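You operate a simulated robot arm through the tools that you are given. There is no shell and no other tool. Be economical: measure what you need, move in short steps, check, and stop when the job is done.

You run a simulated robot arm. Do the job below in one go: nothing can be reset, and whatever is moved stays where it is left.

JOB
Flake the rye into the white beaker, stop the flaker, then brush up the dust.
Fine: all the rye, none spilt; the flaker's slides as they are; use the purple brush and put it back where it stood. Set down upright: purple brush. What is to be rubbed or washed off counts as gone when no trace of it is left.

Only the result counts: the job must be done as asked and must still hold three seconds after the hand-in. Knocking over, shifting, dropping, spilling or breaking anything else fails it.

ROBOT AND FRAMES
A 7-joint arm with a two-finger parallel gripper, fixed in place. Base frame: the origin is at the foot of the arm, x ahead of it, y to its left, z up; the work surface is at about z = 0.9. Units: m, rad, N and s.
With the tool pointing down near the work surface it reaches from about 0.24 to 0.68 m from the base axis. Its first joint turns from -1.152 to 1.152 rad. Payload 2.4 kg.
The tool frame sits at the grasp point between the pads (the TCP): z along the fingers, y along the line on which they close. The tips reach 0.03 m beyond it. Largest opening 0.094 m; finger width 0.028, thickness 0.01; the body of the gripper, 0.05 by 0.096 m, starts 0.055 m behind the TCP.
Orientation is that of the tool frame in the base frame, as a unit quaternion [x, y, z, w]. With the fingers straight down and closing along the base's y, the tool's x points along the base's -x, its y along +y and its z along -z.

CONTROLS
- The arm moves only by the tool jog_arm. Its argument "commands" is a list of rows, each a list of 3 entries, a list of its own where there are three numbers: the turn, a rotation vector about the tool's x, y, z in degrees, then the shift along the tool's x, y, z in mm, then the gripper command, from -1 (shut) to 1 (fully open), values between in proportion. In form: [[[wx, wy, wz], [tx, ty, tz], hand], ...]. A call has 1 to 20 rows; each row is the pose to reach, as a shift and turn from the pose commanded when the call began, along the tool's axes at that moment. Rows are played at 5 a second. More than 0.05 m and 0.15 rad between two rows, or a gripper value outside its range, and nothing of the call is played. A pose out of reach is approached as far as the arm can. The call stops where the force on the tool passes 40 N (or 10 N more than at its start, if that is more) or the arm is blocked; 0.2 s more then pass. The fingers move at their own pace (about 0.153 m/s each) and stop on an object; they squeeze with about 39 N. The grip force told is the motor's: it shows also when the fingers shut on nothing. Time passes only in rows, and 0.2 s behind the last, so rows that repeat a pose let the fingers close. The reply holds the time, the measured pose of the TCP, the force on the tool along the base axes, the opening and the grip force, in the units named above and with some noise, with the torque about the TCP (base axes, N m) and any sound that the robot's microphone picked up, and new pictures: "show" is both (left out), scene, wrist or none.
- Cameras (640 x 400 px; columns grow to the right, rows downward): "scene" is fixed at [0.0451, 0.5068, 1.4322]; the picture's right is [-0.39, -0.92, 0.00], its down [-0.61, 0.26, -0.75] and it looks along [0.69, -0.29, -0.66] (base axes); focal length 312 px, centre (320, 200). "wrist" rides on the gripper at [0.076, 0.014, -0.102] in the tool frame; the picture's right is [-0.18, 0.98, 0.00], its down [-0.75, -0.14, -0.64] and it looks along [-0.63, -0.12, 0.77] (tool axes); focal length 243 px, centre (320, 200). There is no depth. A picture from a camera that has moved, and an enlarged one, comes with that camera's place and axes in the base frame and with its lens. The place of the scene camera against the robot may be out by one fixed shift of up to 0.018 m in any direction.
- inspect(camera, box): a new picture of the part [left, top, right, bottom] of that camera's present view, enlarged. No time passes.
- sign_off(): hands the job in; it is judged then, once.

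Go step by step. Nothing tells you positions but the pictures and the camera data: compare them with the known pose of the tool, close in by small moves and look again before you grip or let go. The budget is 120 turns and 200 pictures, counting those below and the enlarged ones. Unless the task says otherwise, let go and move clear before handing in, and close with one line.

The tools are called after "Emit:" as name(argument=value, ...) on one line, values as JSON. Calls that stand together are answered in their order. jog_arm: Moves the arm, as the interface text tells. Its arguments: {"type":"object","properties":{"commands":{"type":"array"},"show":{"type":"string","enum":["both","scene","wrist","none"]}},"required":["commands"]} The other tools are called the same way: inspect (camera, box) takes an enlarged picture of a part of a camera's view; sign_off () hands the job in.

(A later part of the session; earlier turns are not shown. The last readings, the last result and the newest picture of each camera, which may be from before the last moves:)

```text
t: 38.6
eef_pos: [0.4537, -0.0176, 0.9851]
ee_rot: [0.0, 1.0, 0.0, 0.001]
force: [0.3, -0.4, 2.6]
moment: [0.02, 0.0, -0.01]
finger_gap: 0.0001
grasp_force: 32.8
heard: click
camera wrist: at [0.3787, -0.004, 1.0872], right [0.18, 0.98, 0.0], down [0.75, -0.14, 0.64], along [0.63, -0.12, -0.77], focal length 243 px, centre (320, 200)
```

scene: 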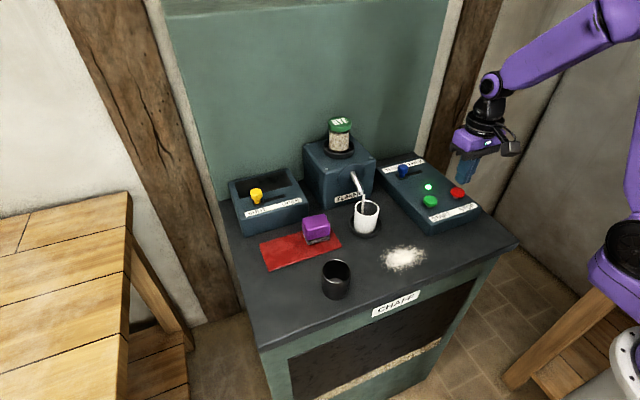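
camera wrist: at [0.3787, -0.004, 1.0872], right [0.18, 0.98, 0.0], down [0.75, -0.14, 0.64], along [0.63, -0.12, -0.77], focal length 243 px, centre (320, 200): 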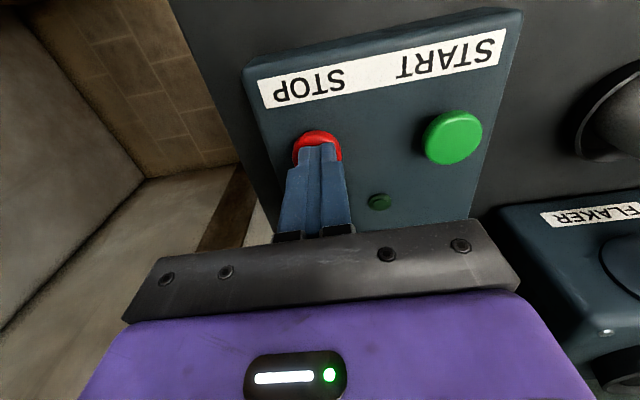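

STOP clicked and the lamp is off. Next I'll rise and travel to above the brush to look at it.

Emit:
jog_arm(commands=[[[0, 0, 0], [0, 0, -40], -1], [[0, 0, 0], [5, 0, -85], -1], [[0, 0, 0], [15, 20, -125], 0], [[0, 0, 0], [20, 62, -140], 1], [[0, 0, 0], [20, 106, -140], 1], [[0, 0, 0], [20, 150, -140], 1], [[0, 0, 0], [20, 194, -140], 1], [[0, 0, 0], [20, 238, -140], 1], [[0, 0, 0], [20, 282, -140], 1], [[0, 0, 0], [15, 326, -140], 1], [[0, 0, 0], [5, 350, -120], 1], [[0, 0, 0], [0, 350, -105], 1], [[0, 0, 0], [0, 350, -105], 1]])

Emit:
inspect(camera="wrist", box=[220, 60, 420, 240])

```text
t: 41.4
eef_pos: [0.4548, 0.3319, 1.0902]
ee_rot: [0.0, 1.0, 0.0, 0.001]
force: [-0.3, -0.3, -0.1]
moment: [0.02, 0.04, 0.03]
finger_gap: 0.0941
grasp_force: 0.1
camera wrist: at [0.38, 0.3455, 1.1922], right [0.18, 0.98, 0.0], down [0.75, -0.14, 0.64], along [0.63, -0.12, -0.77], focal length 243 px, centre (320, 200)
```

scene: 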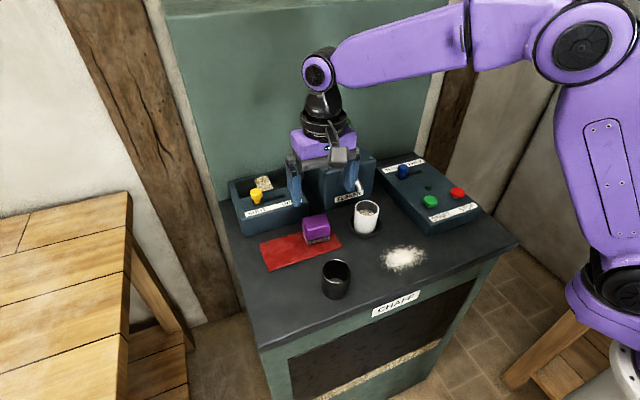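
wrist: 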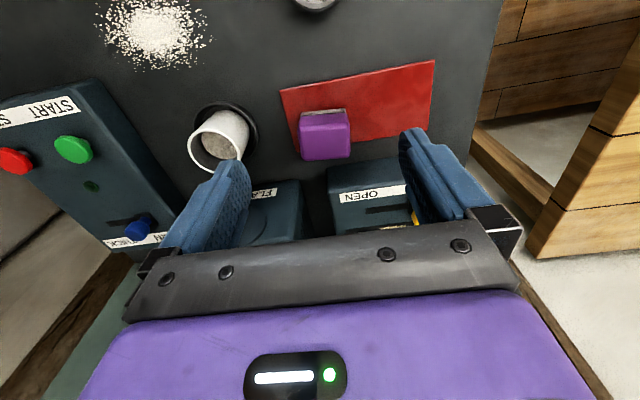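

```text
2.22 times, centred on (320, 150) of wrist
camera zoom: at [0.38, 0.3455, 1.1922], right [0.18, 0.98, 0.0], down [0.75, -0.14, 0.64], along [0.63, -0.12, -0.77], focal length 539 px, centre (320, 311)
```

zoom: 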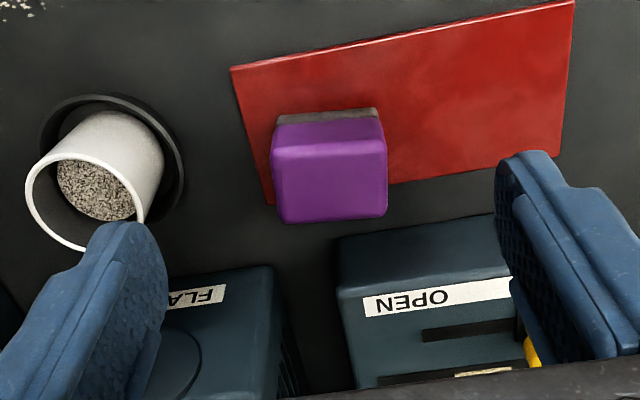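

The flakes are in the beaker. The brush's centre is at about [0.498, 0.329], it's turned about -6° and its top is near z 0.955. I'll line up above it and look again.

Emit:
jog_arm(commands=[[[0, 0, 3], [-22, -1, 20], 1], [[0, 0, 6.4], [-43.6, -3, 45], 1], [[0, 0, 6.4], [-43.6, -3, 75], 1], [[0, 0, 6.4], [-43.6, -3, 75], 1]])

Emit:
inspect(camera="wrist", box=[200, 60, 440, 250])

Emit:
inspect(camera="scene", box=[240, 180, 400, 290])

```text
t: 42.4
eef_pos: [0.4969, 0.3278, 1.0147]
ee_rot: [0.056, 0.998, 0.001, 0.001]
force: [0.2, -0.2, 0.7]
moment: [-0.01, -0.03, -0.01]
finger_gap: 0.0941
grasp_force: 0.0
camera wrist: at [0.4242, 0.3503, 1.118], right [0.29, 0.96, 0.0], down [0.73, -0.22, 0.64], along [0.61, -0.19, -0.77], focal length 243 px, centre (320, 200)
```

scene: 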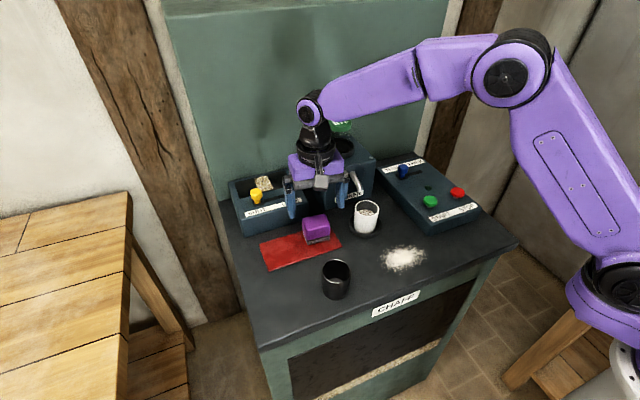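
wrist: 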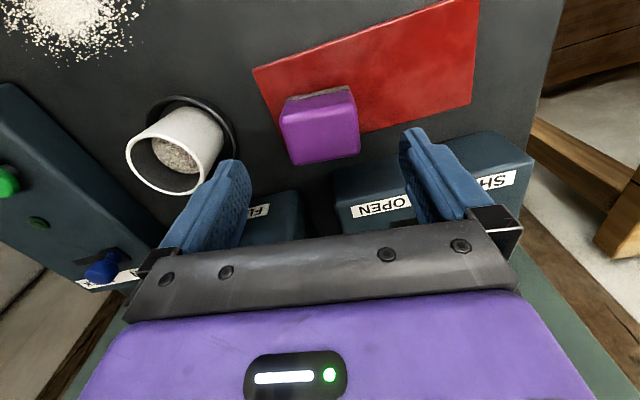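

```text
2.11 times, centred on (320, 155) of wrist
camera zoom: at [0.4242, 0.3503, 1.118], right [0.29, 0.96, 0.0], down [0.73, -0.22, 0.64], along [0.61, -0.19, -0.77], focal length 511 px, centre (320, 295)
```

zoom: 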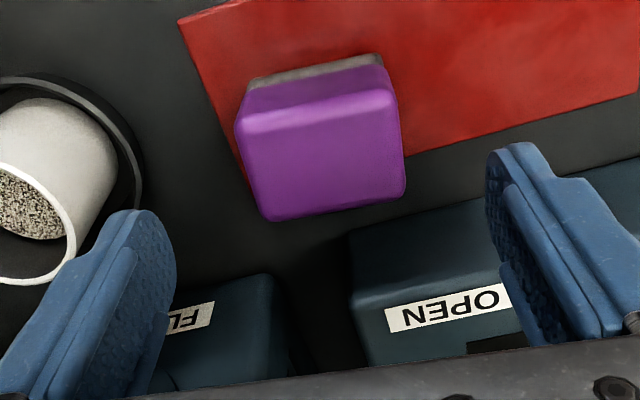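

```text
3.64 times, centred on (320, 235) of scene
camera zoom: at [0.0451, 0.5068, 1.4322], right [-0.39, -0.92, 0.0], down [-0.61, 0.26, -0.75], along [0.69, -0.29, -0.66], focal length 1134 px, centre (320, 73)
```

zoom: 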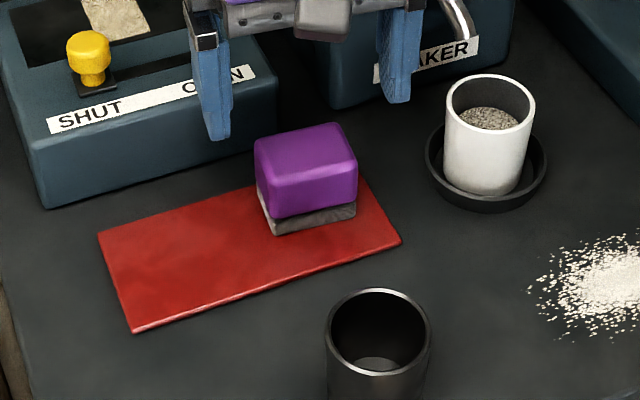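

The estimates hold to within 1 mm. I'll lower onto the brush and grip it.

Emit:
jog_arm(commands=[[[0, 0, 0], [-1, 1, 30], 1], [[0, 0, 0], [-1, 1, 55], 1], [[0, 0, 0], [-1, 1, 68], 1], [[0, 0, 0], [-1, 1, 68], 1], [[0, 0, 0], [-1, 1, 68], -0.3], [[0, 0, 0], [-1, 1, 68], -0.3], [[0, 0, 0], [-1, 1, 68], -0.3]])

Emit:
inspect(camera="scene", box=[240, 180, 400, 290])

```text
t: 44.0
eef_pos: [0.5004, 0.3289, 0.9467]
ee_rot: [0.056, 0.998, 0.0, 0.001]
force: [-0.2, 0.5, -0.3]
moment: [0.0, -0.03, 0.0]
finger_gap: 0.0597
grasp_force: 39.1
camera wrist: at [0.4271, 0.3513, 1.0491], right [0.29, 0.96, 0.0], down [0.73, -0.22, 0.64], along [0.61, -0.19, -0.77], focal length 243 px, centre (320, 200)
```

scene: 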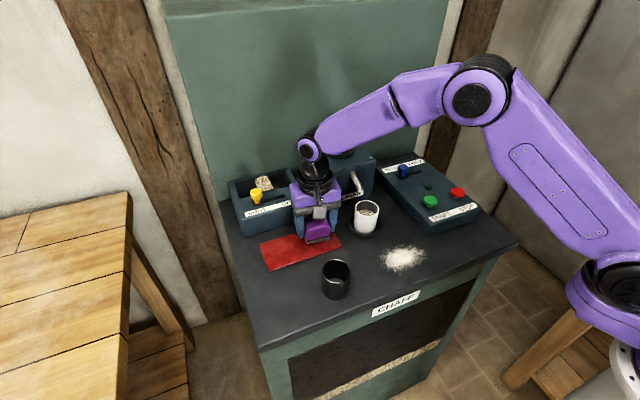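
wrist: 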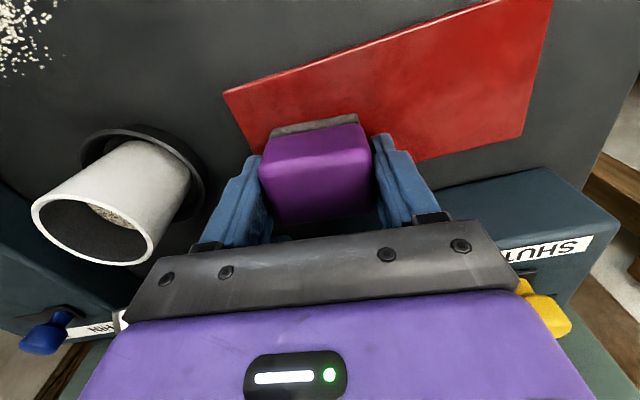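

```text
3.64 times, centred on (320, 235) of scene
camera zoom: at [0.0451, 0.5068, 1.4322], right [-0.39, -0.92, 0.0], down [-0.61, 0.26, -0.75], along [0.69, -0.29, -0.66], focal length 1134 px, centre (320, 73)
```

zoom: 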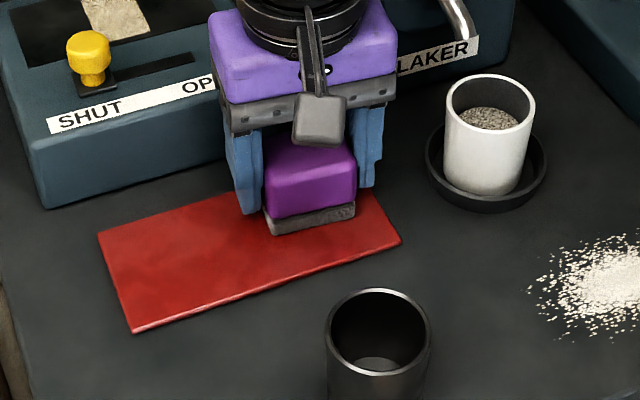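

It's gripped at 60 mm wide, so the brush is lower (top about 0.935) and a little further out than I took it. I'll regrip about 8 mm further in and 6 mm lower for a firmer hold.

Emit:
jog_arm(commands=[[[0, 0, 0], [0, 0, 0], 0.7], [[0, 0, 0], [0, 0, 0], 0.7], [[0, 0, 0], [-8, 0, 6], 0.7], [[0, 0, 0], [-8, 0, 6], 0.7], [[0, 0, 0], [-8, 0, 6], -0.3], [[0, 0, 0], [-8, 0, 6], -0.3], [[0, 0, 0], [-8, 0, 6], -0.3]], show="wrist")

Emit:
inspect(camera="scene", box=[240, 180, 400, 290])

```text
t: 45.6
eef_pos: [0.5088, 0.3272, 0.9411]
ee_rot: [0.055, 0.998, 0.0, 0.0]
force: [1.2, -0.4, 1.2]
moment: [-0.08, 0.04, 0.06]
finger_gap: 0.0598
grasp_force: 39.4
camera wrist: at [0.4347, 0.3498, 1.0433], right [0.29, 0.96, 0.0], down [0.73, -0.22, 0.64], along [0.61, -0.19, -0.77], focal length 243 px, centre (320, 200)
```

wrist: 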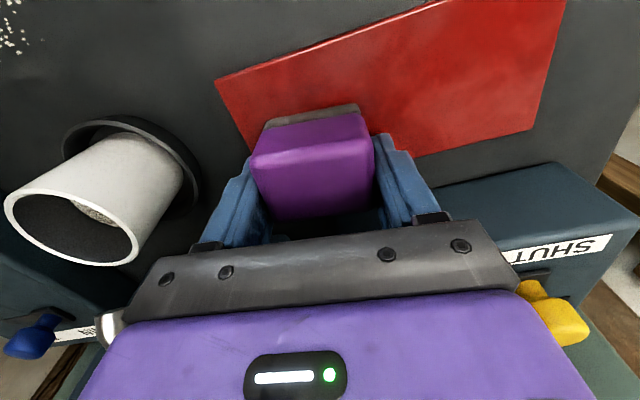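

```text
3.64 times, centred on (320, 235) of scene
camera zoom: at [0.0451, 0.5067, 1.4323], right [-0.39, -0.92, 0.0], down [-0.61, 0.26, -0.75], along [0.69, -0.29, -0.66], focal length 1134 px, centre (320, 73)
```

zoom: 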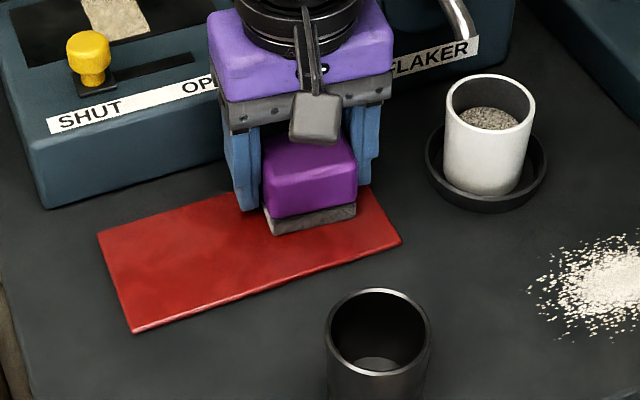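

The brush hasn't moved and is held centred. I'll lift it over to the right end of the dust patch, around [0.372, 0.178].

Emit:
jog_arm(commands=[[[0, 0, 0], [0, 0, -20], -0.3], [[0, 0, 0], [0, 0, -60], -0.3], [[0, 0, 0], [0, 0, -80], -0.3], [[0, 0, 0], [19, -35, -80], -0.3], [[0, 0, 0], [38, -70.5, -80], -0.3], [[0, 0, 0], [57, -106, -80], -0.3], [[0, 0, 0], [76, -141, -80], -0.3], [[0, 0, 0], [95, -176, -80], -0.3], [[0, 0, 0], [113.6, -211.5, -75], -0.3], [[0, 0, 0], [113.6, -211.5, -40], -0.3], [[0, 0, 0], [113.6, -211.5, -20], -0.3], [[0, 0, 0], [113.6, -211.5, -20], -0.3]])

Emit:
inspect(camera="scene", box=[340, 200, 480, 310])

```text
t: 48.2
eef_pos: [0.3716, 0.1307, 0.962]
ee_rot: [0.056, 0.998, 0.001, 0.0]
force: [-0.2, -0.1, -1.1]
moment: [0.02, -0.01, -0.02]
finger_gap: 0.06
grasp_force: 39.5
camera wrist: at [0.2973, 0.1535, 1.0642], right [0.29, 0.96, 0.0], down [0.73, -0.22, 0.64], along [0.61, -0.19, -0.77], focal length 243 px, centre (320, 200)
```

scene: 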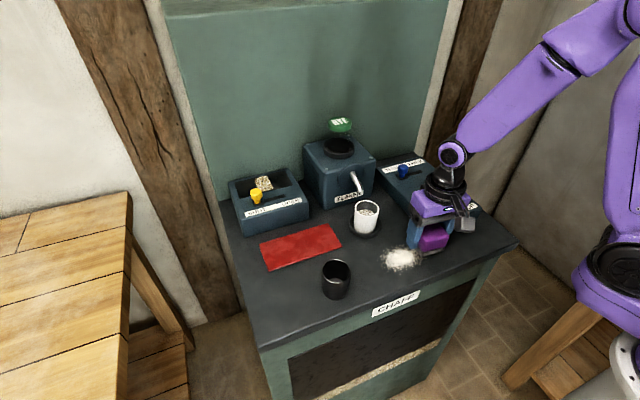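
wrist: 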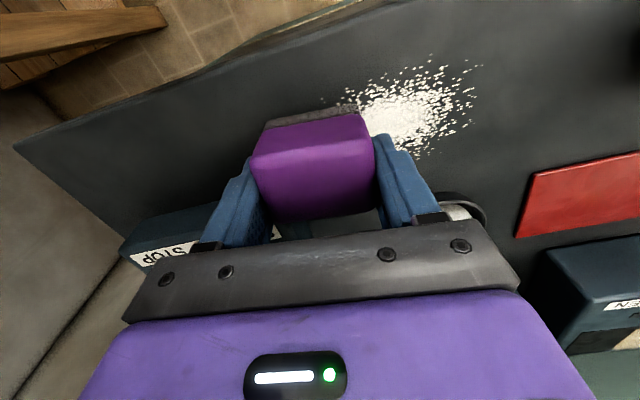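

```text
3.64 times, centred on (410, 255) of scene
camera zoom: at [0.0451, 0.5068, 1.4322], right [-0.39, -0.92, 0.0], down [-0.61, 0.26, -0.75], along [0.69, -0.29, -0.66], focal length 1134 px, centre (-7, 0)
```

zoom: 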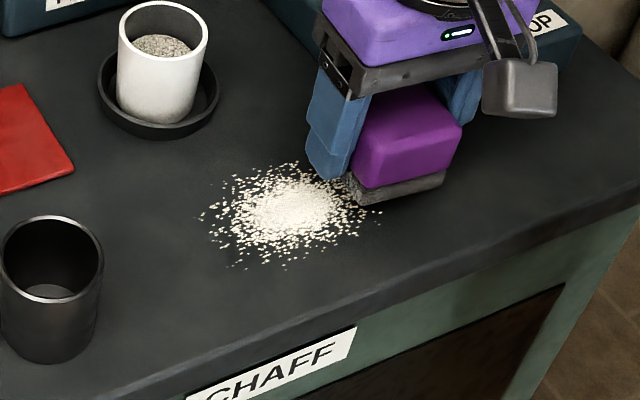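

The dust covers about x 0.335–0.41 and y 0.13–0.235. I'll lower the brush until it touches.

Emit:
jog_arm(commands=[[[0, 0, 0], [0, 0, 15], -0.3], [[0, 0, 0], [0, 0, 20], -0.3], [[0, 0, 0], [0, 0, 22], -0.3], [[0, 0, 0], [0, 0, 24], -0.3], [[0, 0, 0], [0, 0, 24], -0.3]], show="none")

```text
t: 49.4
eef_pos: [0.371, 0.1308, 0.9376]
ee_rot: [0.056, 0.998, 0.0, -0.001]
force: [-0.1, 0.0, -0.7]
moment: [0.01, -0.03, 0.03]
finger_gap: 0.0597
grasp_force: 39.6
```

Emit:
jog_arm(commands=[[[0, 0, 0], [0, 0, 1], -0.3], [[0, 0, 0], [0, 0, 2], -0.3], [[0, 0, 0], [0, 0, 2], -0.3]], show="none")

Emit:
inspect(camera="scene", box=[340, 200, 480, 310])

```text
t: 50.2
eef_pos: [0.3692, 0.1307, 0.9357]
ee_rot: [0.056, 0.998, 0.0, 0.0]
force: [-6.2, -3.5, 30.1]
moment: [-0.12, 0.51, 0.06]
finger_gap: 0.0598
grasp_force: 38.6
```

```text
3.64 times, centred on (410, 255) of scene
camera zoom: at [0.0445, 0.5066, 1.4323], right [-0.39, -0.92, 0.0], down [-0.61, 0.26, -0.75], along [0.69, -0.29, -0.66], focal length 1134 px, centre (-7, 0)
```

zoom: 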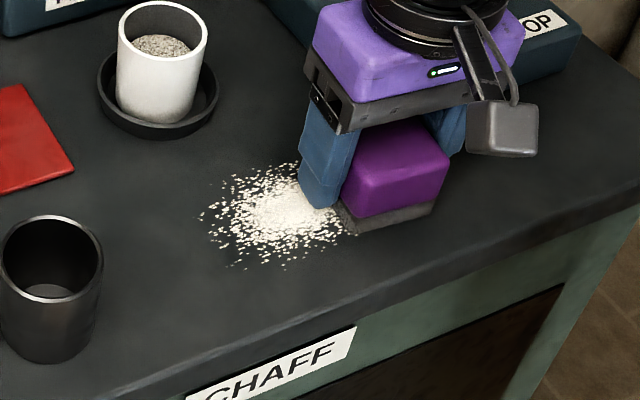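

Contact is at about z 0.936. I'll ease the pressure and make the first stroke through the middle of the dust along +y.

Emit:
jog_arm(commands=[[[0, 0, 0], [0, 0, -1], -0.3], [[0, 0, 0], [1.7, 15, -1], -0.3], [[0, 0, 0], [3.3, 30, -1], -0.3], [[0, 0, 0], [5, 45, -1], -0.3], [[0, 0, 0], [6.7, 60, -1], -0.3], [[0, 0, 0], [8.4, 75, -1], -0.3], [[0, 0, 0], [10, 90, -1], -0.3], [[0, 0, 0], [11.5, 103, -1], -0.3]], show="none")

Emit:
inspect(camera="scene", box=[340, 200, 480, 310])

```text
t: 52.0
eef_pos: [0.3705, 0.2341, 0.9364]
ee_rot: [0.056, 0.998, 0.0, 0.0]
force: [0.1, -7.9, 18.0]
moment: [0.07, -0.08, 0.03]
finger_gap: 0.0597
grasp_force: 39.0
```

```text
3.64 times, centred on (410, 255) of scene
camera zoom: at [0.0449, 0.5064, 1.4324], right [-0.39, -0.92, 0.0], down [-0.61, 0.26, -0.75], along [0.69, -0.29, -0.66], focal length 1134 px, centre (-7, 0)
```

zoom: 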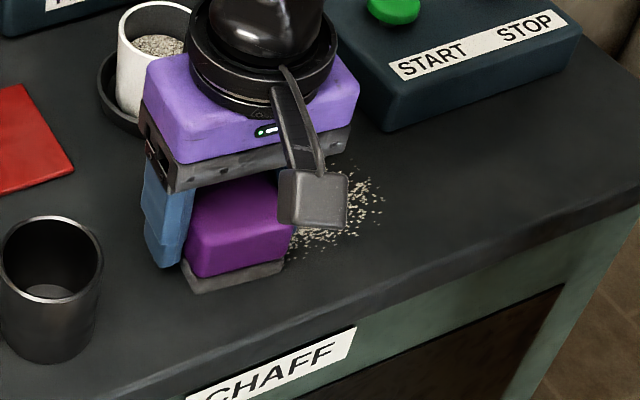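

The dust is thinning. I'll go on with return strokes along the front and back sides of the patch.

Emit:
jog_arm(commands=[[[0, 0, 0], [10, -1, 0], -0.3], [[0, 0, 0], [20.4, -2.3, 0], -0.3], [[0, 0, 0], [18, -24, 0], -0.3], [[0, 0, 0], [15.5, -46, 0], -0.3], [[0, 0, 0], [13, -68, 0], -0.3], [[0, 0, 0], [10.5, -90, 0], -0.3], [[0, 0, 0], [8.1, -111.6, 0], -0.3], [[0, 0, 0], [-13, -109, 0], -0.3], [[0, 0, 0], [-34.6, -106.8, 0], -0.3], [[0, 0, 0], [-32, -85, 0], -0.3], [[0, 0, 0], [-29.8, -63, 0], -0.3], [[0, 0, 0], [-27.3, -41, 0], -0.3], [[0, 0, 0], [-24.9, -19, 0], -0.3], [[0, 0, 0], [-22.4, 2.5, 0], -0.3]], show="none")

Emit:
inspect(camera="scene", box=[340, 200, 480, 310])

```text
t: 55.0
eef_pos: [0.3934, 0.2351, 0.9371]
ee_rot: [0.056, 0.998, 0.001, 0.0]
force: [0.3, 0.7, -1.3]
moment: [-0.01, -0.04, 0.01]
finger_gap: 0.0598
grasp_force: 39.3
```

```text
3.64 times, centred on (410, 255) of scene
camera zoom: at [0.0451, 0.5068, 1.4322], right [-0.39, -0.92, 0.0], down [-0.61, 0.26, -0.75], along [0.69, -0.29, -0.66], focal length 1134 px, centre (-7, 0)
```

zoom: 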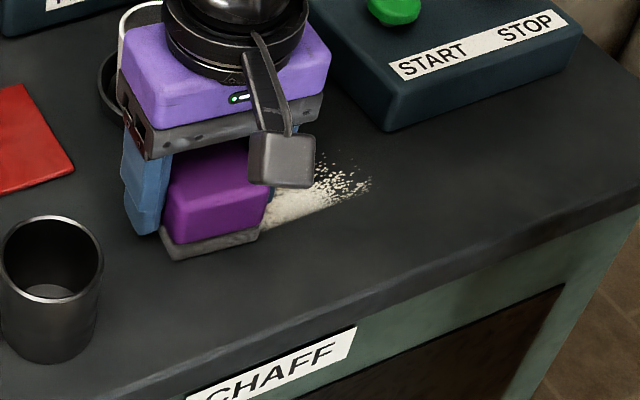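

The front side is clear, but contact was lost on the last strokes. I'll lower slightly and stroke back over the remainder.

Emit:
jog_arm(commands=[[[0, 0, 0], [0, 0, 1], -0.3], [[0, 0, 0], [0, 0, 1], -0.3], [[0, 0, 0], [-2.4, -22, 1], -0.3], [[0, 0, 0], [-4.9, -44, 1], -0.3], [[0, 0, 0], [-7.4, -66, 1], -0.3], [[0, 0, 0], [-9.8, -88, 1], -0.3], [[0, 0, 0], [-12.7, -114, 1], -0.3]], show="none")

Emit:
inspect(camera="scene", box=[340, 200, 480, 310])

```text
t: 56.5
eef_pos: [0.3932, 0.1409, 0.9365]
ee_rot: [0.052, 0.999, 0.003, 0.005]
force: [-1.2, 7.4, 1.8]
moment: [-0.12, 0.17, 0.03]
finger_gap: 0.0599
grasp_force: 39.1
stopped in row 7: the force on the tool passed its limit at 48 N (the readings are from after the stop); the commanded pose is now the measured one
```

```text
3.64 times, centred on (410, 255) of scene
camera zoom: at [0.045, 0.507, 1.4322], right [-0.39, -0.92, 0.0], down [-0.61, 0.26, -0.75], along [0.69, -0.29, -0.66], focal length 1134 px, centre (-7, 0)
```

zoom: 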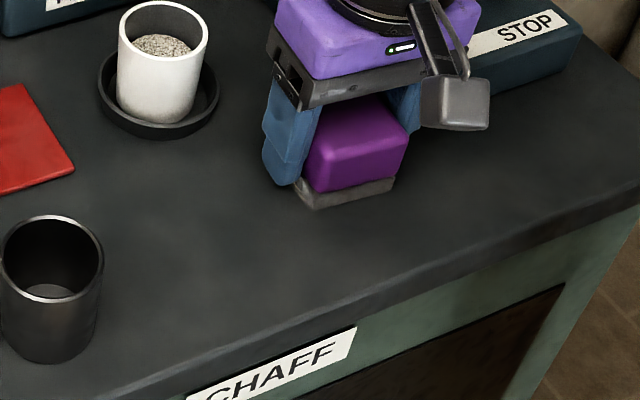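

The force limit tripped near the end of the stroke. The panel hasn't moved, and the visible dust is gone. I'll lift and check underneath.

Emit:
jog_arm(commands=[[[0, 0, 0], [0, 0, -10], -0.3], [[0, 0, 0], [5, 30, -40], -0.3], [[0, 0, 0], [10, 60, -75], -0.3], [[0, 0, 0], [10, 90, -75], -0.3], [[0, 0, 0], [10, 90, -75], -0.3]])

Emit:
inspect(camera="scene", box=[340, 200, 480, 310])

```text
t: 57.7
eef_pos: [0.3925, 0.2313, 1.0105]
ee_rot: [0.052, 0.999, 0.003, 0.003]
force: [0.4, 0.4, -1.1]
moment: [-0.04, 0.01, 0.03]
finger_gap: 0.0597
grasp_force: 38.9
camera wrist: at [0.319, 0.2521, 1.1133], right [0.29, 0.96, 0.01], down [0.73, -0.22, 0.65], along [0.62, -0.18, -0.76], focal length 243 px, centre (320, 200)
```

scene: 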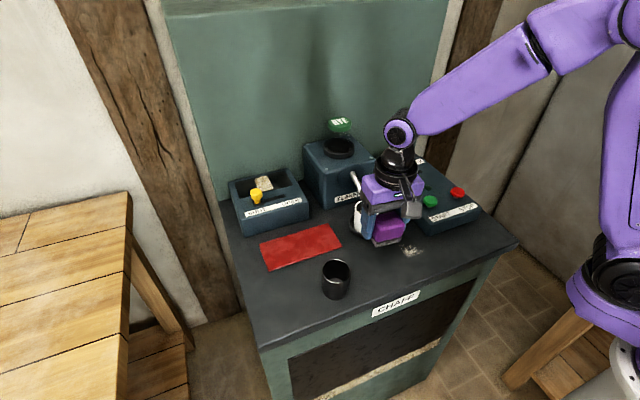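
wrist: 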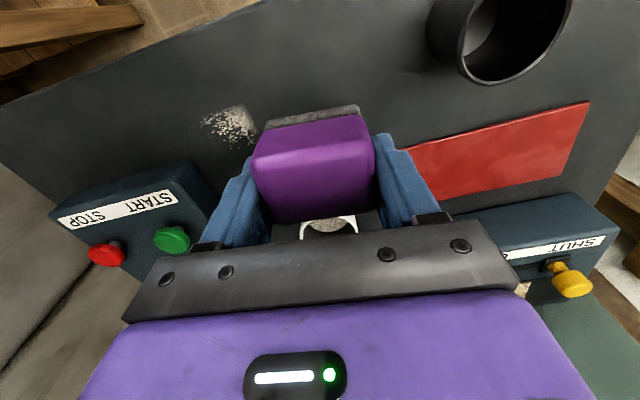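

```text
3.64 times, centred on (410, 255) of scene
camera zoom: at [0.0451, 0.5068, 1.4322], right [-0.39, -0.92, 0.0], down [-0.61, 0.26, -0.75], along [0.69, -0.29, -0.66], focal length 1134 px, centre (-7, 0)
```

zoom: 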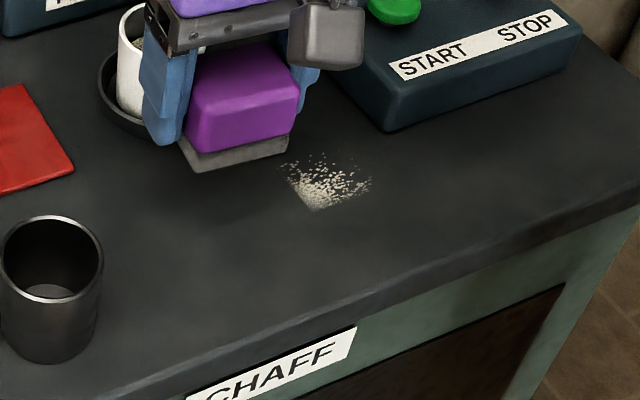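

A bit of dust is left around [0.382, 0.151]. The panel's corner is at about [0.4025, 0.088], so the finger must have touched it. I'll level the tool and come down well clear of the panel at [0.370, 0.118].

Emit:
jog_arm(commands=[[[0.37, 0.32, 0.47], [3, -40, 10], -0.3], [[0.37, 0.32, 0.47], [6, -80, 20], -0.3], [[0.37, 0.32, 0.47], [9.7, -115, 35], -0.3], [[0.37, 0.32, 0.47], [9.7, -115, 60], -0.3], [[0.37, 0.32, 0.47], [9.7, -115, 71], -0.3], [[0.37, 0.32, 0.47], [9.7, -115, 73], -0.3], [[0.37, 0.32, 0.47], [9.7, -115, 73], -0.3]])

Emit:
inspect(camera="scene", box=[340, 200, 480, 310])

```text
t: 59.3
eef_pos: [0.3723, 0.117, 0.9362]
ee_rot: [0.056, 0.998, 0.0, 0.002]
force: [-0.7, 0.4, -1.9]
moment: [0.01, -0.02, -0.02]
finger_gap: 0.0599
grasp_force: 39.0
camera wrist: at [0.2985, 0.1398, 1.0387], right [0.29, 0.96, 0.0], down [0.73, -0.22, 0.64], along [0.61, -0.19, -0.77], focal length 243 px, centre (320, 200)
```

scene: 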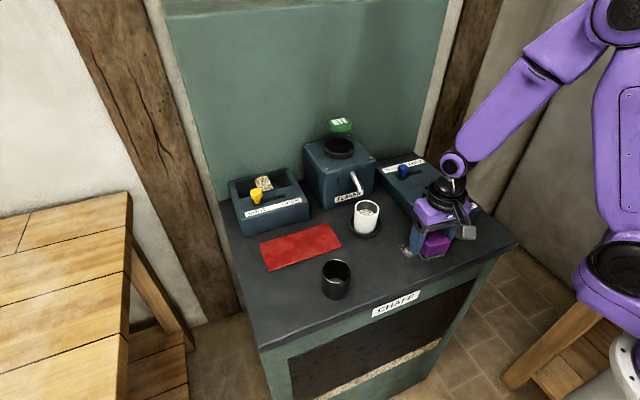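
wrist: 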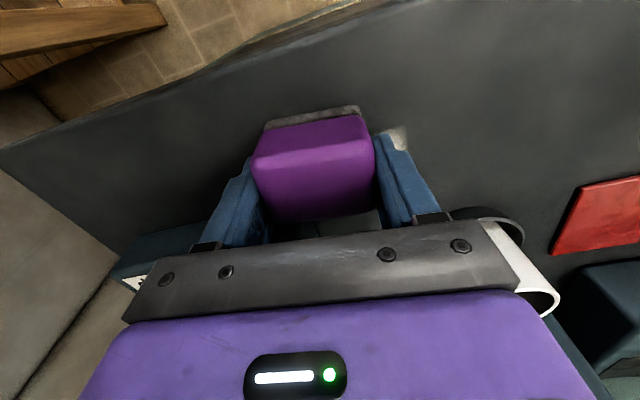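

```text
3.64 times, centred on (410, 255) of scene
camera zoom: at [0.0451, 0.5068, 1.4322], right [-0.39, -0.92, 0.0], down [-0.61, 0.26, -0.75], along [0.69, -0.29, -0.66], focal length 1134 px, centre (-7, 0)
```

zoom: 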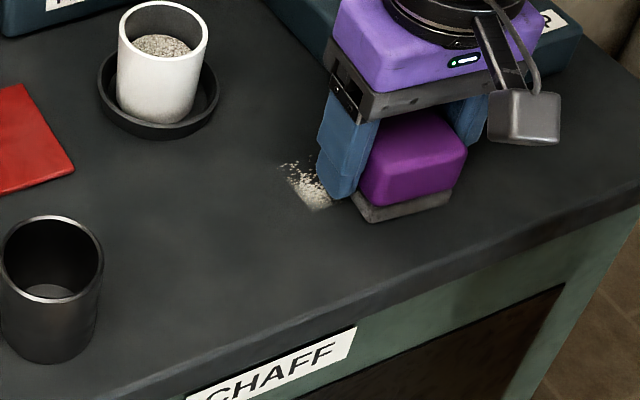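

There's no contact yet. I'll lower about 1 mm more, stroke left across the remainder, then work along its back edge.

Emit:
jog_arm(commands=[[[0, 0, 0], [0, 0, 1.2], -0.3], [[0, 0, 0], [1.7, 15, 1.2], -0.3], [[0, 0, 0], [3.4, 30, 1.2], -0.3], [[0, 0, 0], [5.1, 45, 1.2], -0.3], [[0, 0, 0], [6.8, 60, 1.2], -0.3], [[0, 0, 0], [9.3, 82.5, 1.2], -0.3]], show="none")

Emit:
inspect(camera="scene", box=[340, 200, 480, 310])

```text
t: 60.7
eef_pos: [0.3722, 0.2003, 0.9345]
ee_rot: [0.055, 0.998, 0.0, 0.001]
force: [0.0, 0.1, -0.8]
moment: [-0.01, -0.01, 0.02]
finger_gap: 0.0595
grasp_force: 39.4
```

```text
3.64 times, centred on (410, 255) of scene
camera zoom: at [0.0451, 0.5068, 1.4322], right [-0.39, -0.92, 0.0], down [-0.61, 0.26, -0.75], along [0.69, -0.29, -0.66], focal length 1134 px, centre (-7, 0)
```

zoom: 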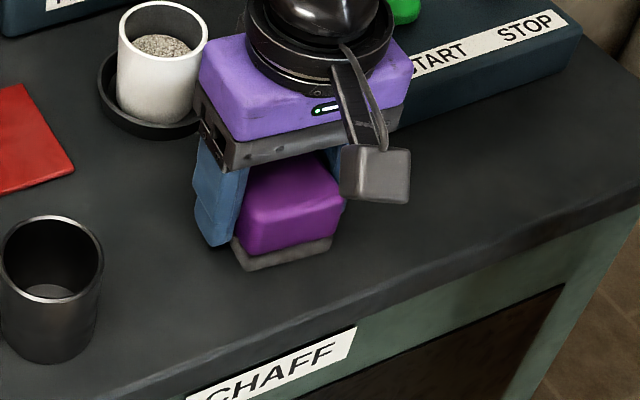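

No contact even at 0.9345, so the brush has slipped up slightly in the grip. I'll feel for the table again.

Emit:
jog_arm(commands=[[[0, 0, 0], [0, 0, 0.7], -0.3], [[0, 0, 0], [0, 0, 1.4], -0.3], [[0, 0, 0], [0, 0, 2], -0.3], [[0, 0, 0], [0, 0, 2], -0.3]], show="wrist")

Emit:
inspect(camera="wrist", box=[140, 60, 420, 240])

```text
t: 61.7
eef_pos: [0.3726, 0.2009, 0.9358]
ee_rot: [0.056, 0.998, 0.002, 0.003]
force: [-3.8, 0.4, 36.6]
moment: [-0.01, 0.14, 0.0]
finger_gap: 0.06
grasp_force: 38.8
camera wrist: at [0.2983, 0.2229, 1.0371], right [0.29, 0.96, 0.0], down [0.73, -0.23, 0.65], along [0.62, -0.19, -0.76], focal length 243 px, centre (320, 200)
```

wrist: 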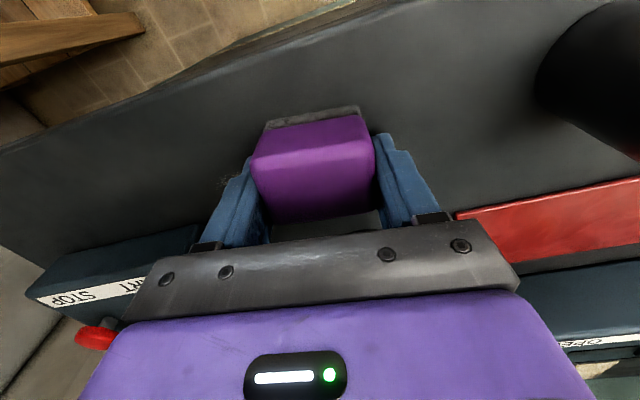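

```text
2.22 times, centred on (280, 150) of wrist
camera zoom: at [0.2983, 0.2229, 1.0371], right [0.29, 0.96, 0.0], down [0.73, -0.23, 0.65], along [0.62, -0.19, -0.76], focal length 539 px, centre (409, 311)
```

zoom: 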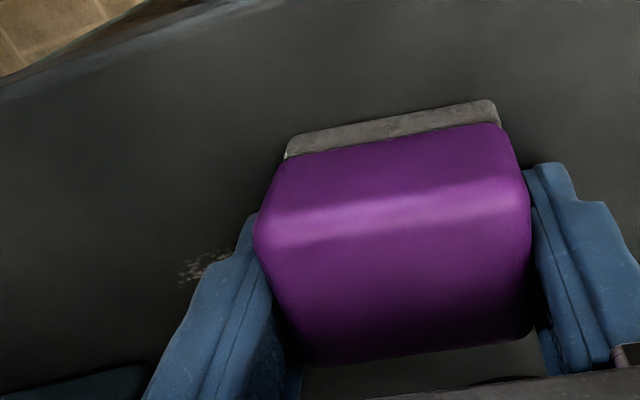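

Contact is found, and a small remainder is visible near [0.375, 0.133]. I'll zigzag over it at lighter pressure, staying clear of the panel.

Emit:
jog_arm(commands=[[[0, 0, 0], [0, 0, -0.9], -0.3], [[0, 0, 0], [-12.3, 1.4, -0.9], -0.3], [[0, 0, 0], [-14.5, -18, -0.9], -0.3], [[0, 0, 0], [-16.7, -38, -0.9], -0.3], [[0, 0, 0], [-18.9, -57.2, -0.9], -0.3], [[0, 0, 0], [-16.7, -38, -0.9], -0.3], [[0, 0, 0], [-14.5, -18, -0.9], -0.3], [[0, 0, 0], [-12.5, -4, -0.9], -0.3]], show="wrist")

Emit:
inspect(camera="wrist", box=[140, 60, 420, 240])

```text
t: 63.5
eef_pos: [0.3833, 0.1948, 0.9347]
ee_rot: [0.056, 0.998, -0.001, 0.001]
force: [1.1, -6.1, 14.0]
moment: [0.02, -0.24, -0.08]
finger_gap: 0.0599
grasp_force: 38.5
camera wrist: at [0.3092, 0.2177, 1.0368], right [0.29, 0.96, 0.0], down [0.73, -0.22, 0.64], along [0.61, -0.19, -0.77], focal length 243 px, centre (320, 200)
```

wrist: 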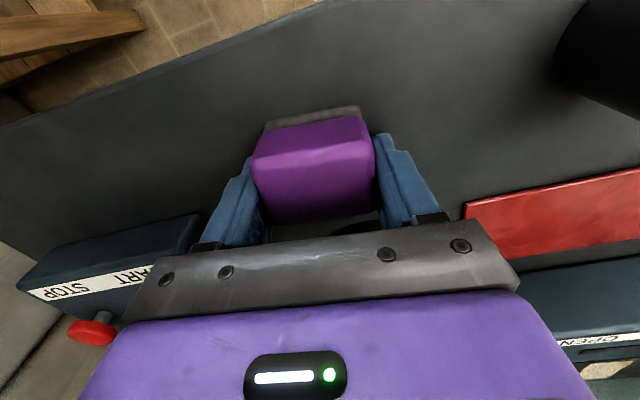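

```text
2.22 times, centred on (280, 150) of wrist
camera zoom: at [0.3092, 0.2177, 1.0368], right [0.29, 0.96, 0.0], down [0.73, -0.22, 0.64], along [0.61, -0.19, -0.77], focal length 539 px, centre (409, 311)
```

zoom: 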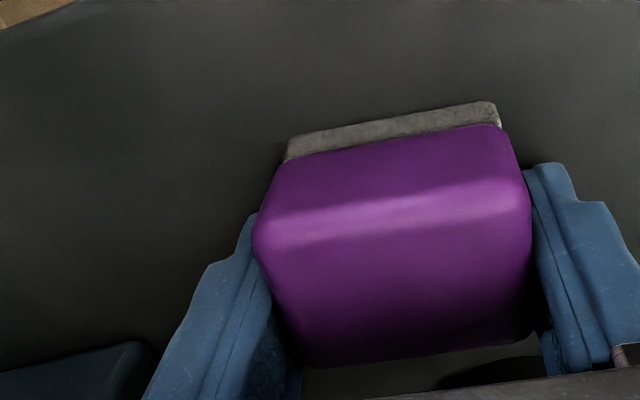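

It looks clear. I'll make one more pass along the back edge, then lift and inspect.

Emit:
jog_arm(commands=[[[0, 0, 0], [-13.6, 1.5, 0], -0.3], [[0, 0, 0], [-16, -20, 0], -0.3], [[0, 0, 0], [-18.8, -45, 0], -0.3], [[0, 0, 0], [-16, -20, 0], -0.3], [[0, 0, 0], [-13, 8, 0], -0.3], [[0, 0, 0], [-5, 15, -30], -0.3], [[0, 0, 0], [-5, 30, -70], -0.3], [[0, 0, 0], [-5, 60, -90], -0.3], [[0, 0, 0], [-5, 60, -90], -0.3]])

Emit:
inspect(camera="scene", box=[370, 220, 450, 290])

Emit:
inspect(camera="wrist", box=[100, 60, 340, 220])

```text
t: 65.5
eef_pos: [0.3964, 0.2548, 1.028]
ee_rot: [0.056, 0.998, 0.001, 0.0]
force: [-0.5, -0.1, -1.2]
moment: [-0.01, -0.02, 0.01]
finger_gap: 0.06
grasp_force: 38.9
camera wrist: at [0.3221, 0.2766, 1.1292], right [0.29, 0.96, 0.0], down [0.73, -0.22, 0.64], along [0.61, -0.19, -0.77], focal length 243 px, centre (320, 200)
```

scene: 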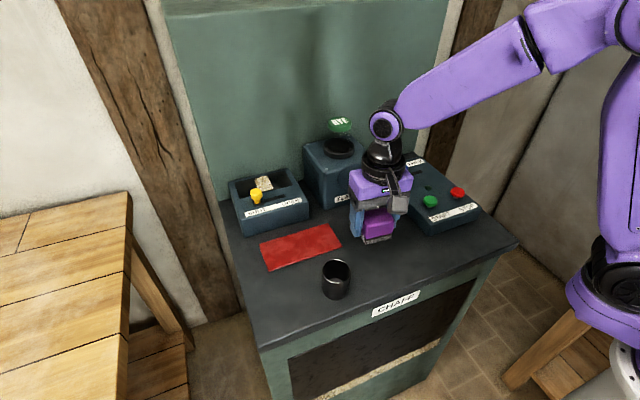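
wrist: 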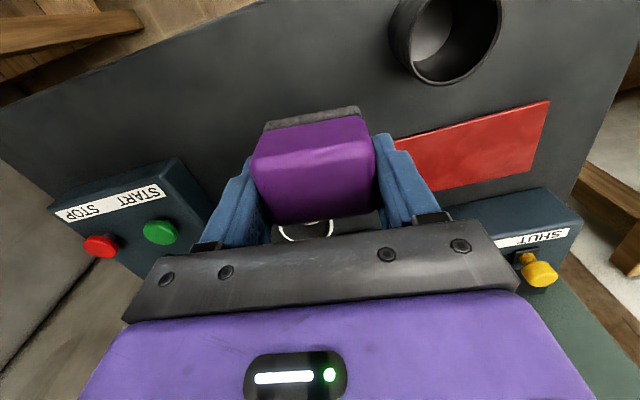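

```text
5.71 times, centred on (410, 255) of scene
camera zoom: at [0.0451, 0.5068, 1.4322], right [-0.39, -0.92, 0.0], down [-0.61, 0.26, -0.75], along [0.69, -0.29, -0.66], focal length 1782 px, centre (-194, -114)
```

zoom: 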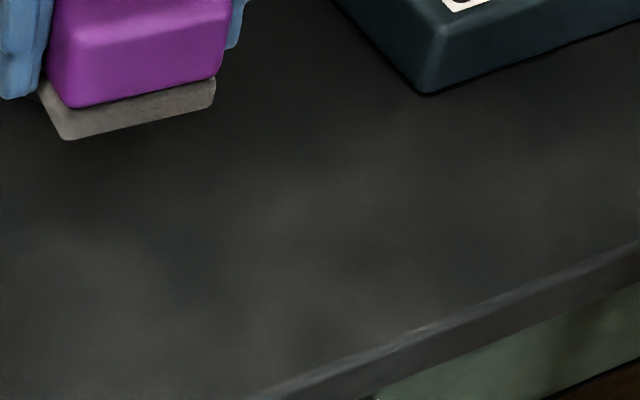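

```text
2.50 times, centred on (220, 140) of wrist
camera zoom: at [0.3221, 0.2766, 1.1292], right [0.29, 0.96, 0.0], down [0.73, -0.22, 0.64], along [0.61, -0.19, -0.77], focal length 606 px, centre (570, 350)
```

zoom: 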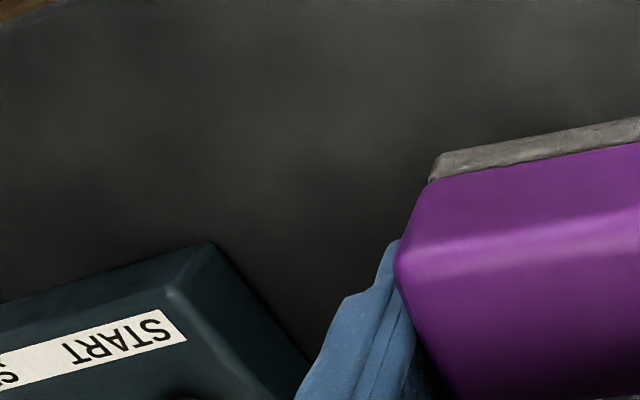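

No grains are visible. I'll compare the texture there with other parts of the table to rule out a faint residue.

Emit:
inspect(camera="scene", box=[340, 230, 520, 330])

Emit:
inspect(camera="scene", box=[230, 240, 350, 340])

```text
3.56 times, centred on (430, 280) of scene
camera zoom: at [0.0451, 0.5068, 1.4322], right [-0.39, -0.92, 0.0], down [-0.61, 0.26, -0.75], along [0.69, -0.29, -0.66], focal length 1109 px, centre (-71, -84)
```

zoom: 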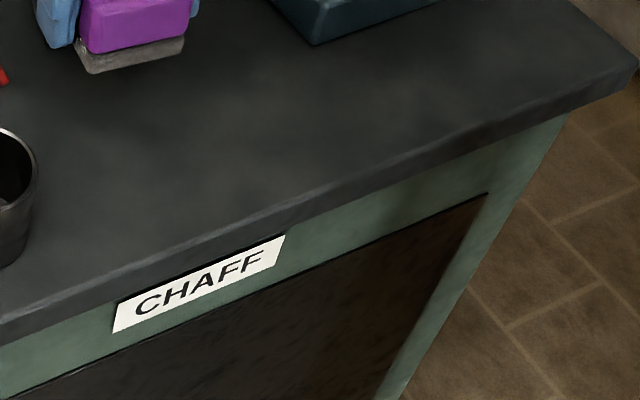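

```text
4.00 times, centred on (290, 290) of scene
camera zoom: at [0.0451, 0.5068, 1.4322], right [-0.39, -0.92, 0.0], down [-0.61, 0.26, -0.75], along [0.69, -0.29, -0.66], focal length 1248 px, centre (440, -160)
```

zoom: 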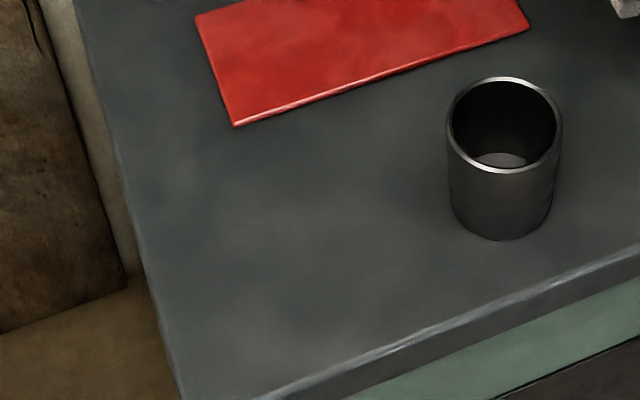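

The mottling is the same elsewhere, so the dust is gone. I'll carry the brush back above its spot on the red mat.

Emit:
jog_arm(commands=[[[0, 0, 0], [-26, 21, 0], -0.3], [[0, 0, 0], [-52, 42, 0], -0.3], [[0, 0, 0], [-78, 64, 0], -0.3], [[0, 0, 0], [-103.2, 84.7, 0], -0.3], [[0, 0, 0], [-103.2, 84.7, 40], -0.3], [[0, 0, 0], [-103.2, 84.7, 75], -0.3], [[0, 0, 0], [-103.2, 84.7, 82], -0.3], [[0, 0, 0], [-103.2, 84.7, 82], -0.3]])

Emit:
inspect(camera="scene", box=[240, 180, 400, 290])

```text
t: 67.3
eef_pos: [0.5073, 0.3266, 0.9415]
ee_rot: [0.056, 0.998, 0.0, 0.001]
force: [0.3, 0.1, -1.5]
moment: [0.01, -0.01, -0.01]
finger_gap: 0.0597
grasp_force: 39.5
camera wrist: at [0.4341, 0.3484, 1.0433], right [0.29, 0.96, 0.0], down [0.73, -0.22, 0.64], along [0.62, -0.19, -0.77], focal length 243 px, centre (320, 200)
```

scene: 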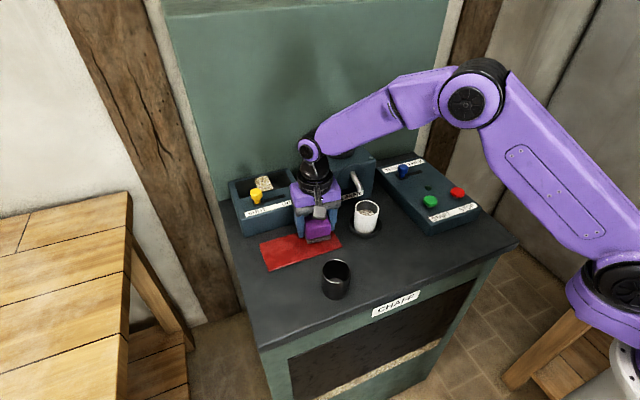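
wrist: 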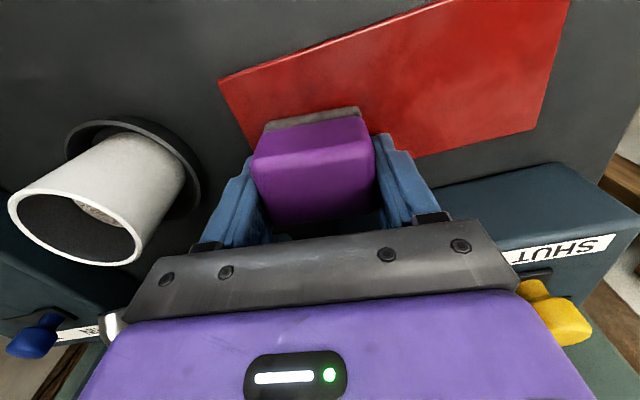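

```text
3.64 times, centred on (320, 235) of scene
camera zoom: at [0.0451, 0.5068, 1.4322], right [-0.39, -0.92, 0.0], down [-0.61, 0.26, -0.75], along [0.69, -0.29, -0.66], focal length 1134 px, centre (320, 73)
```

zoom: 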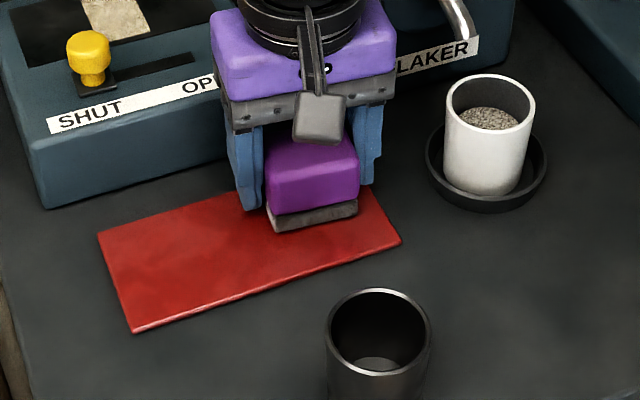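

It's within about 1–2 mm of the original spot. I'll nudge it and lower until it touches the mat.

Emit:
jog_arm(commands=[[[0, 0, 0], [-0.8, 1, 0], -0.3], [[0, 0, 0], [-0.8, 1, 1], -0.3], [[0, 0, 0], [-0.8, 1, 2], -0.3], [[0, 0, 0], [-0.8, 1, 2], -0.3]], show="none")

```text
t: 68.3
eef_pos: [0.5089, 0.3274, 0.9402]
ee_rot: [0.055, 0.998, 0.0, 0.001]
force: [0.0, -0.5, -0.8]
moment: [0.01, 0.0, -0.01]
finger_gap: 0.0597
grasp_force: 39.6
```

Emit:
jog_arm(commands=[[[0, 0, 0], [0, 0, 0.7], -0.3], [[0, 0, 0], [0, 0, 1.2], -0.3], [[0, 0, 0], [0, 0, 1.2], -0.3]], show="none")

```text
t: 69.1
eef_pos: [0.5098, 0.3271, 0.9396]
ee_rot: [0.056, 0.998, 0.0, 0.001]
force: [0.9, 0.3, 0.7]
moment: [0.06, -0.05, 0.04]
finger_gap: 0.0597
grasp_force: 39.0
```

Contact is just beginning. I'll go down another half millimetre, release and lift straight up.

Emit:
jog_arm(commands=[[[0, 0, 0], [0, 0, 0.4], -0.3], [[0, 0, 0], [0, 0, 0.4], -0.3], [[0, 0, 0], [0, 0, 0.2], 0.6], [[0, 0, 0], [0, 0, 0], 0.7], [[0, 0, 0], [0, 0, -20], 0.7], [[0, 0, 0], [0, 0, -60], 0.7], [[0, 0, 0], [0, 0, -105], 0.7], [[0, 0, 0], [40, 0, -140], 0.7], [[0, 0, 0], [80, 0, -170], 0.7], [[0, 0, 0], [80, 0, -170], 0.7]])

Emit:
inspect(camera="scene", box=[240, 180, 400, 290])

Emit:
inspect(camera="scene", box=[340, 150, 500, 290])

```text
refused: row 8 steps farther than a row can; nothing moved
```

```text
3.64 times, centred on (320, 235) of scene
camera zoom: at [0.0451, 0.5068, 1.4322], right [-0.39, -0.92, 0.0], down [-0.61, 0.26, -0.75], along [0.69, -0.29, -0.66], focal length 1134 px, centre (320, 73)
```

zoom: 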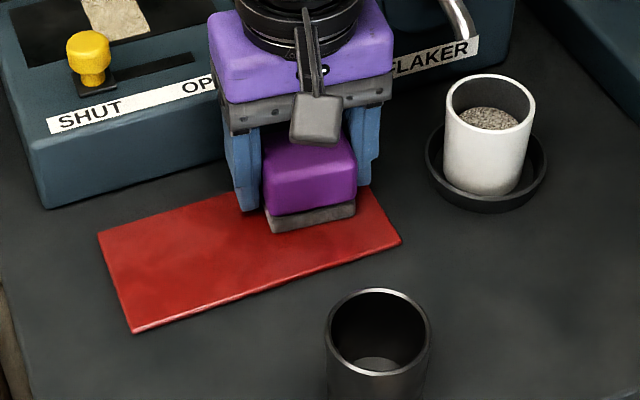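

```text
2.86 times, centred on (420, 220) of scene
camera zoom: at [0.0451, 0.5068, 1.4322], right [-0.39, -0.92, 0.0], down [-0.61, 0.26, -0.75], along [0.69, -0.29, -0.66], focal length 891 px, centre (34, 143)
```

zoom: 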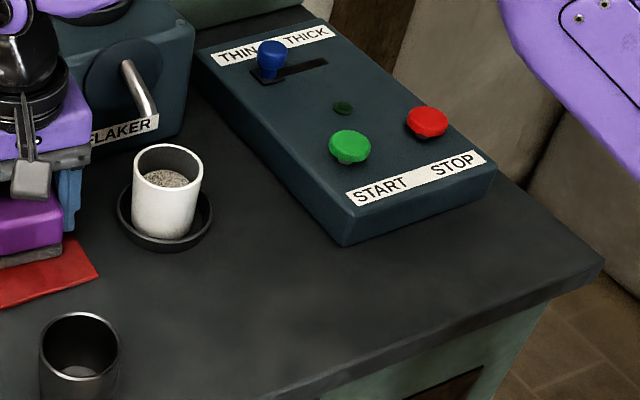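

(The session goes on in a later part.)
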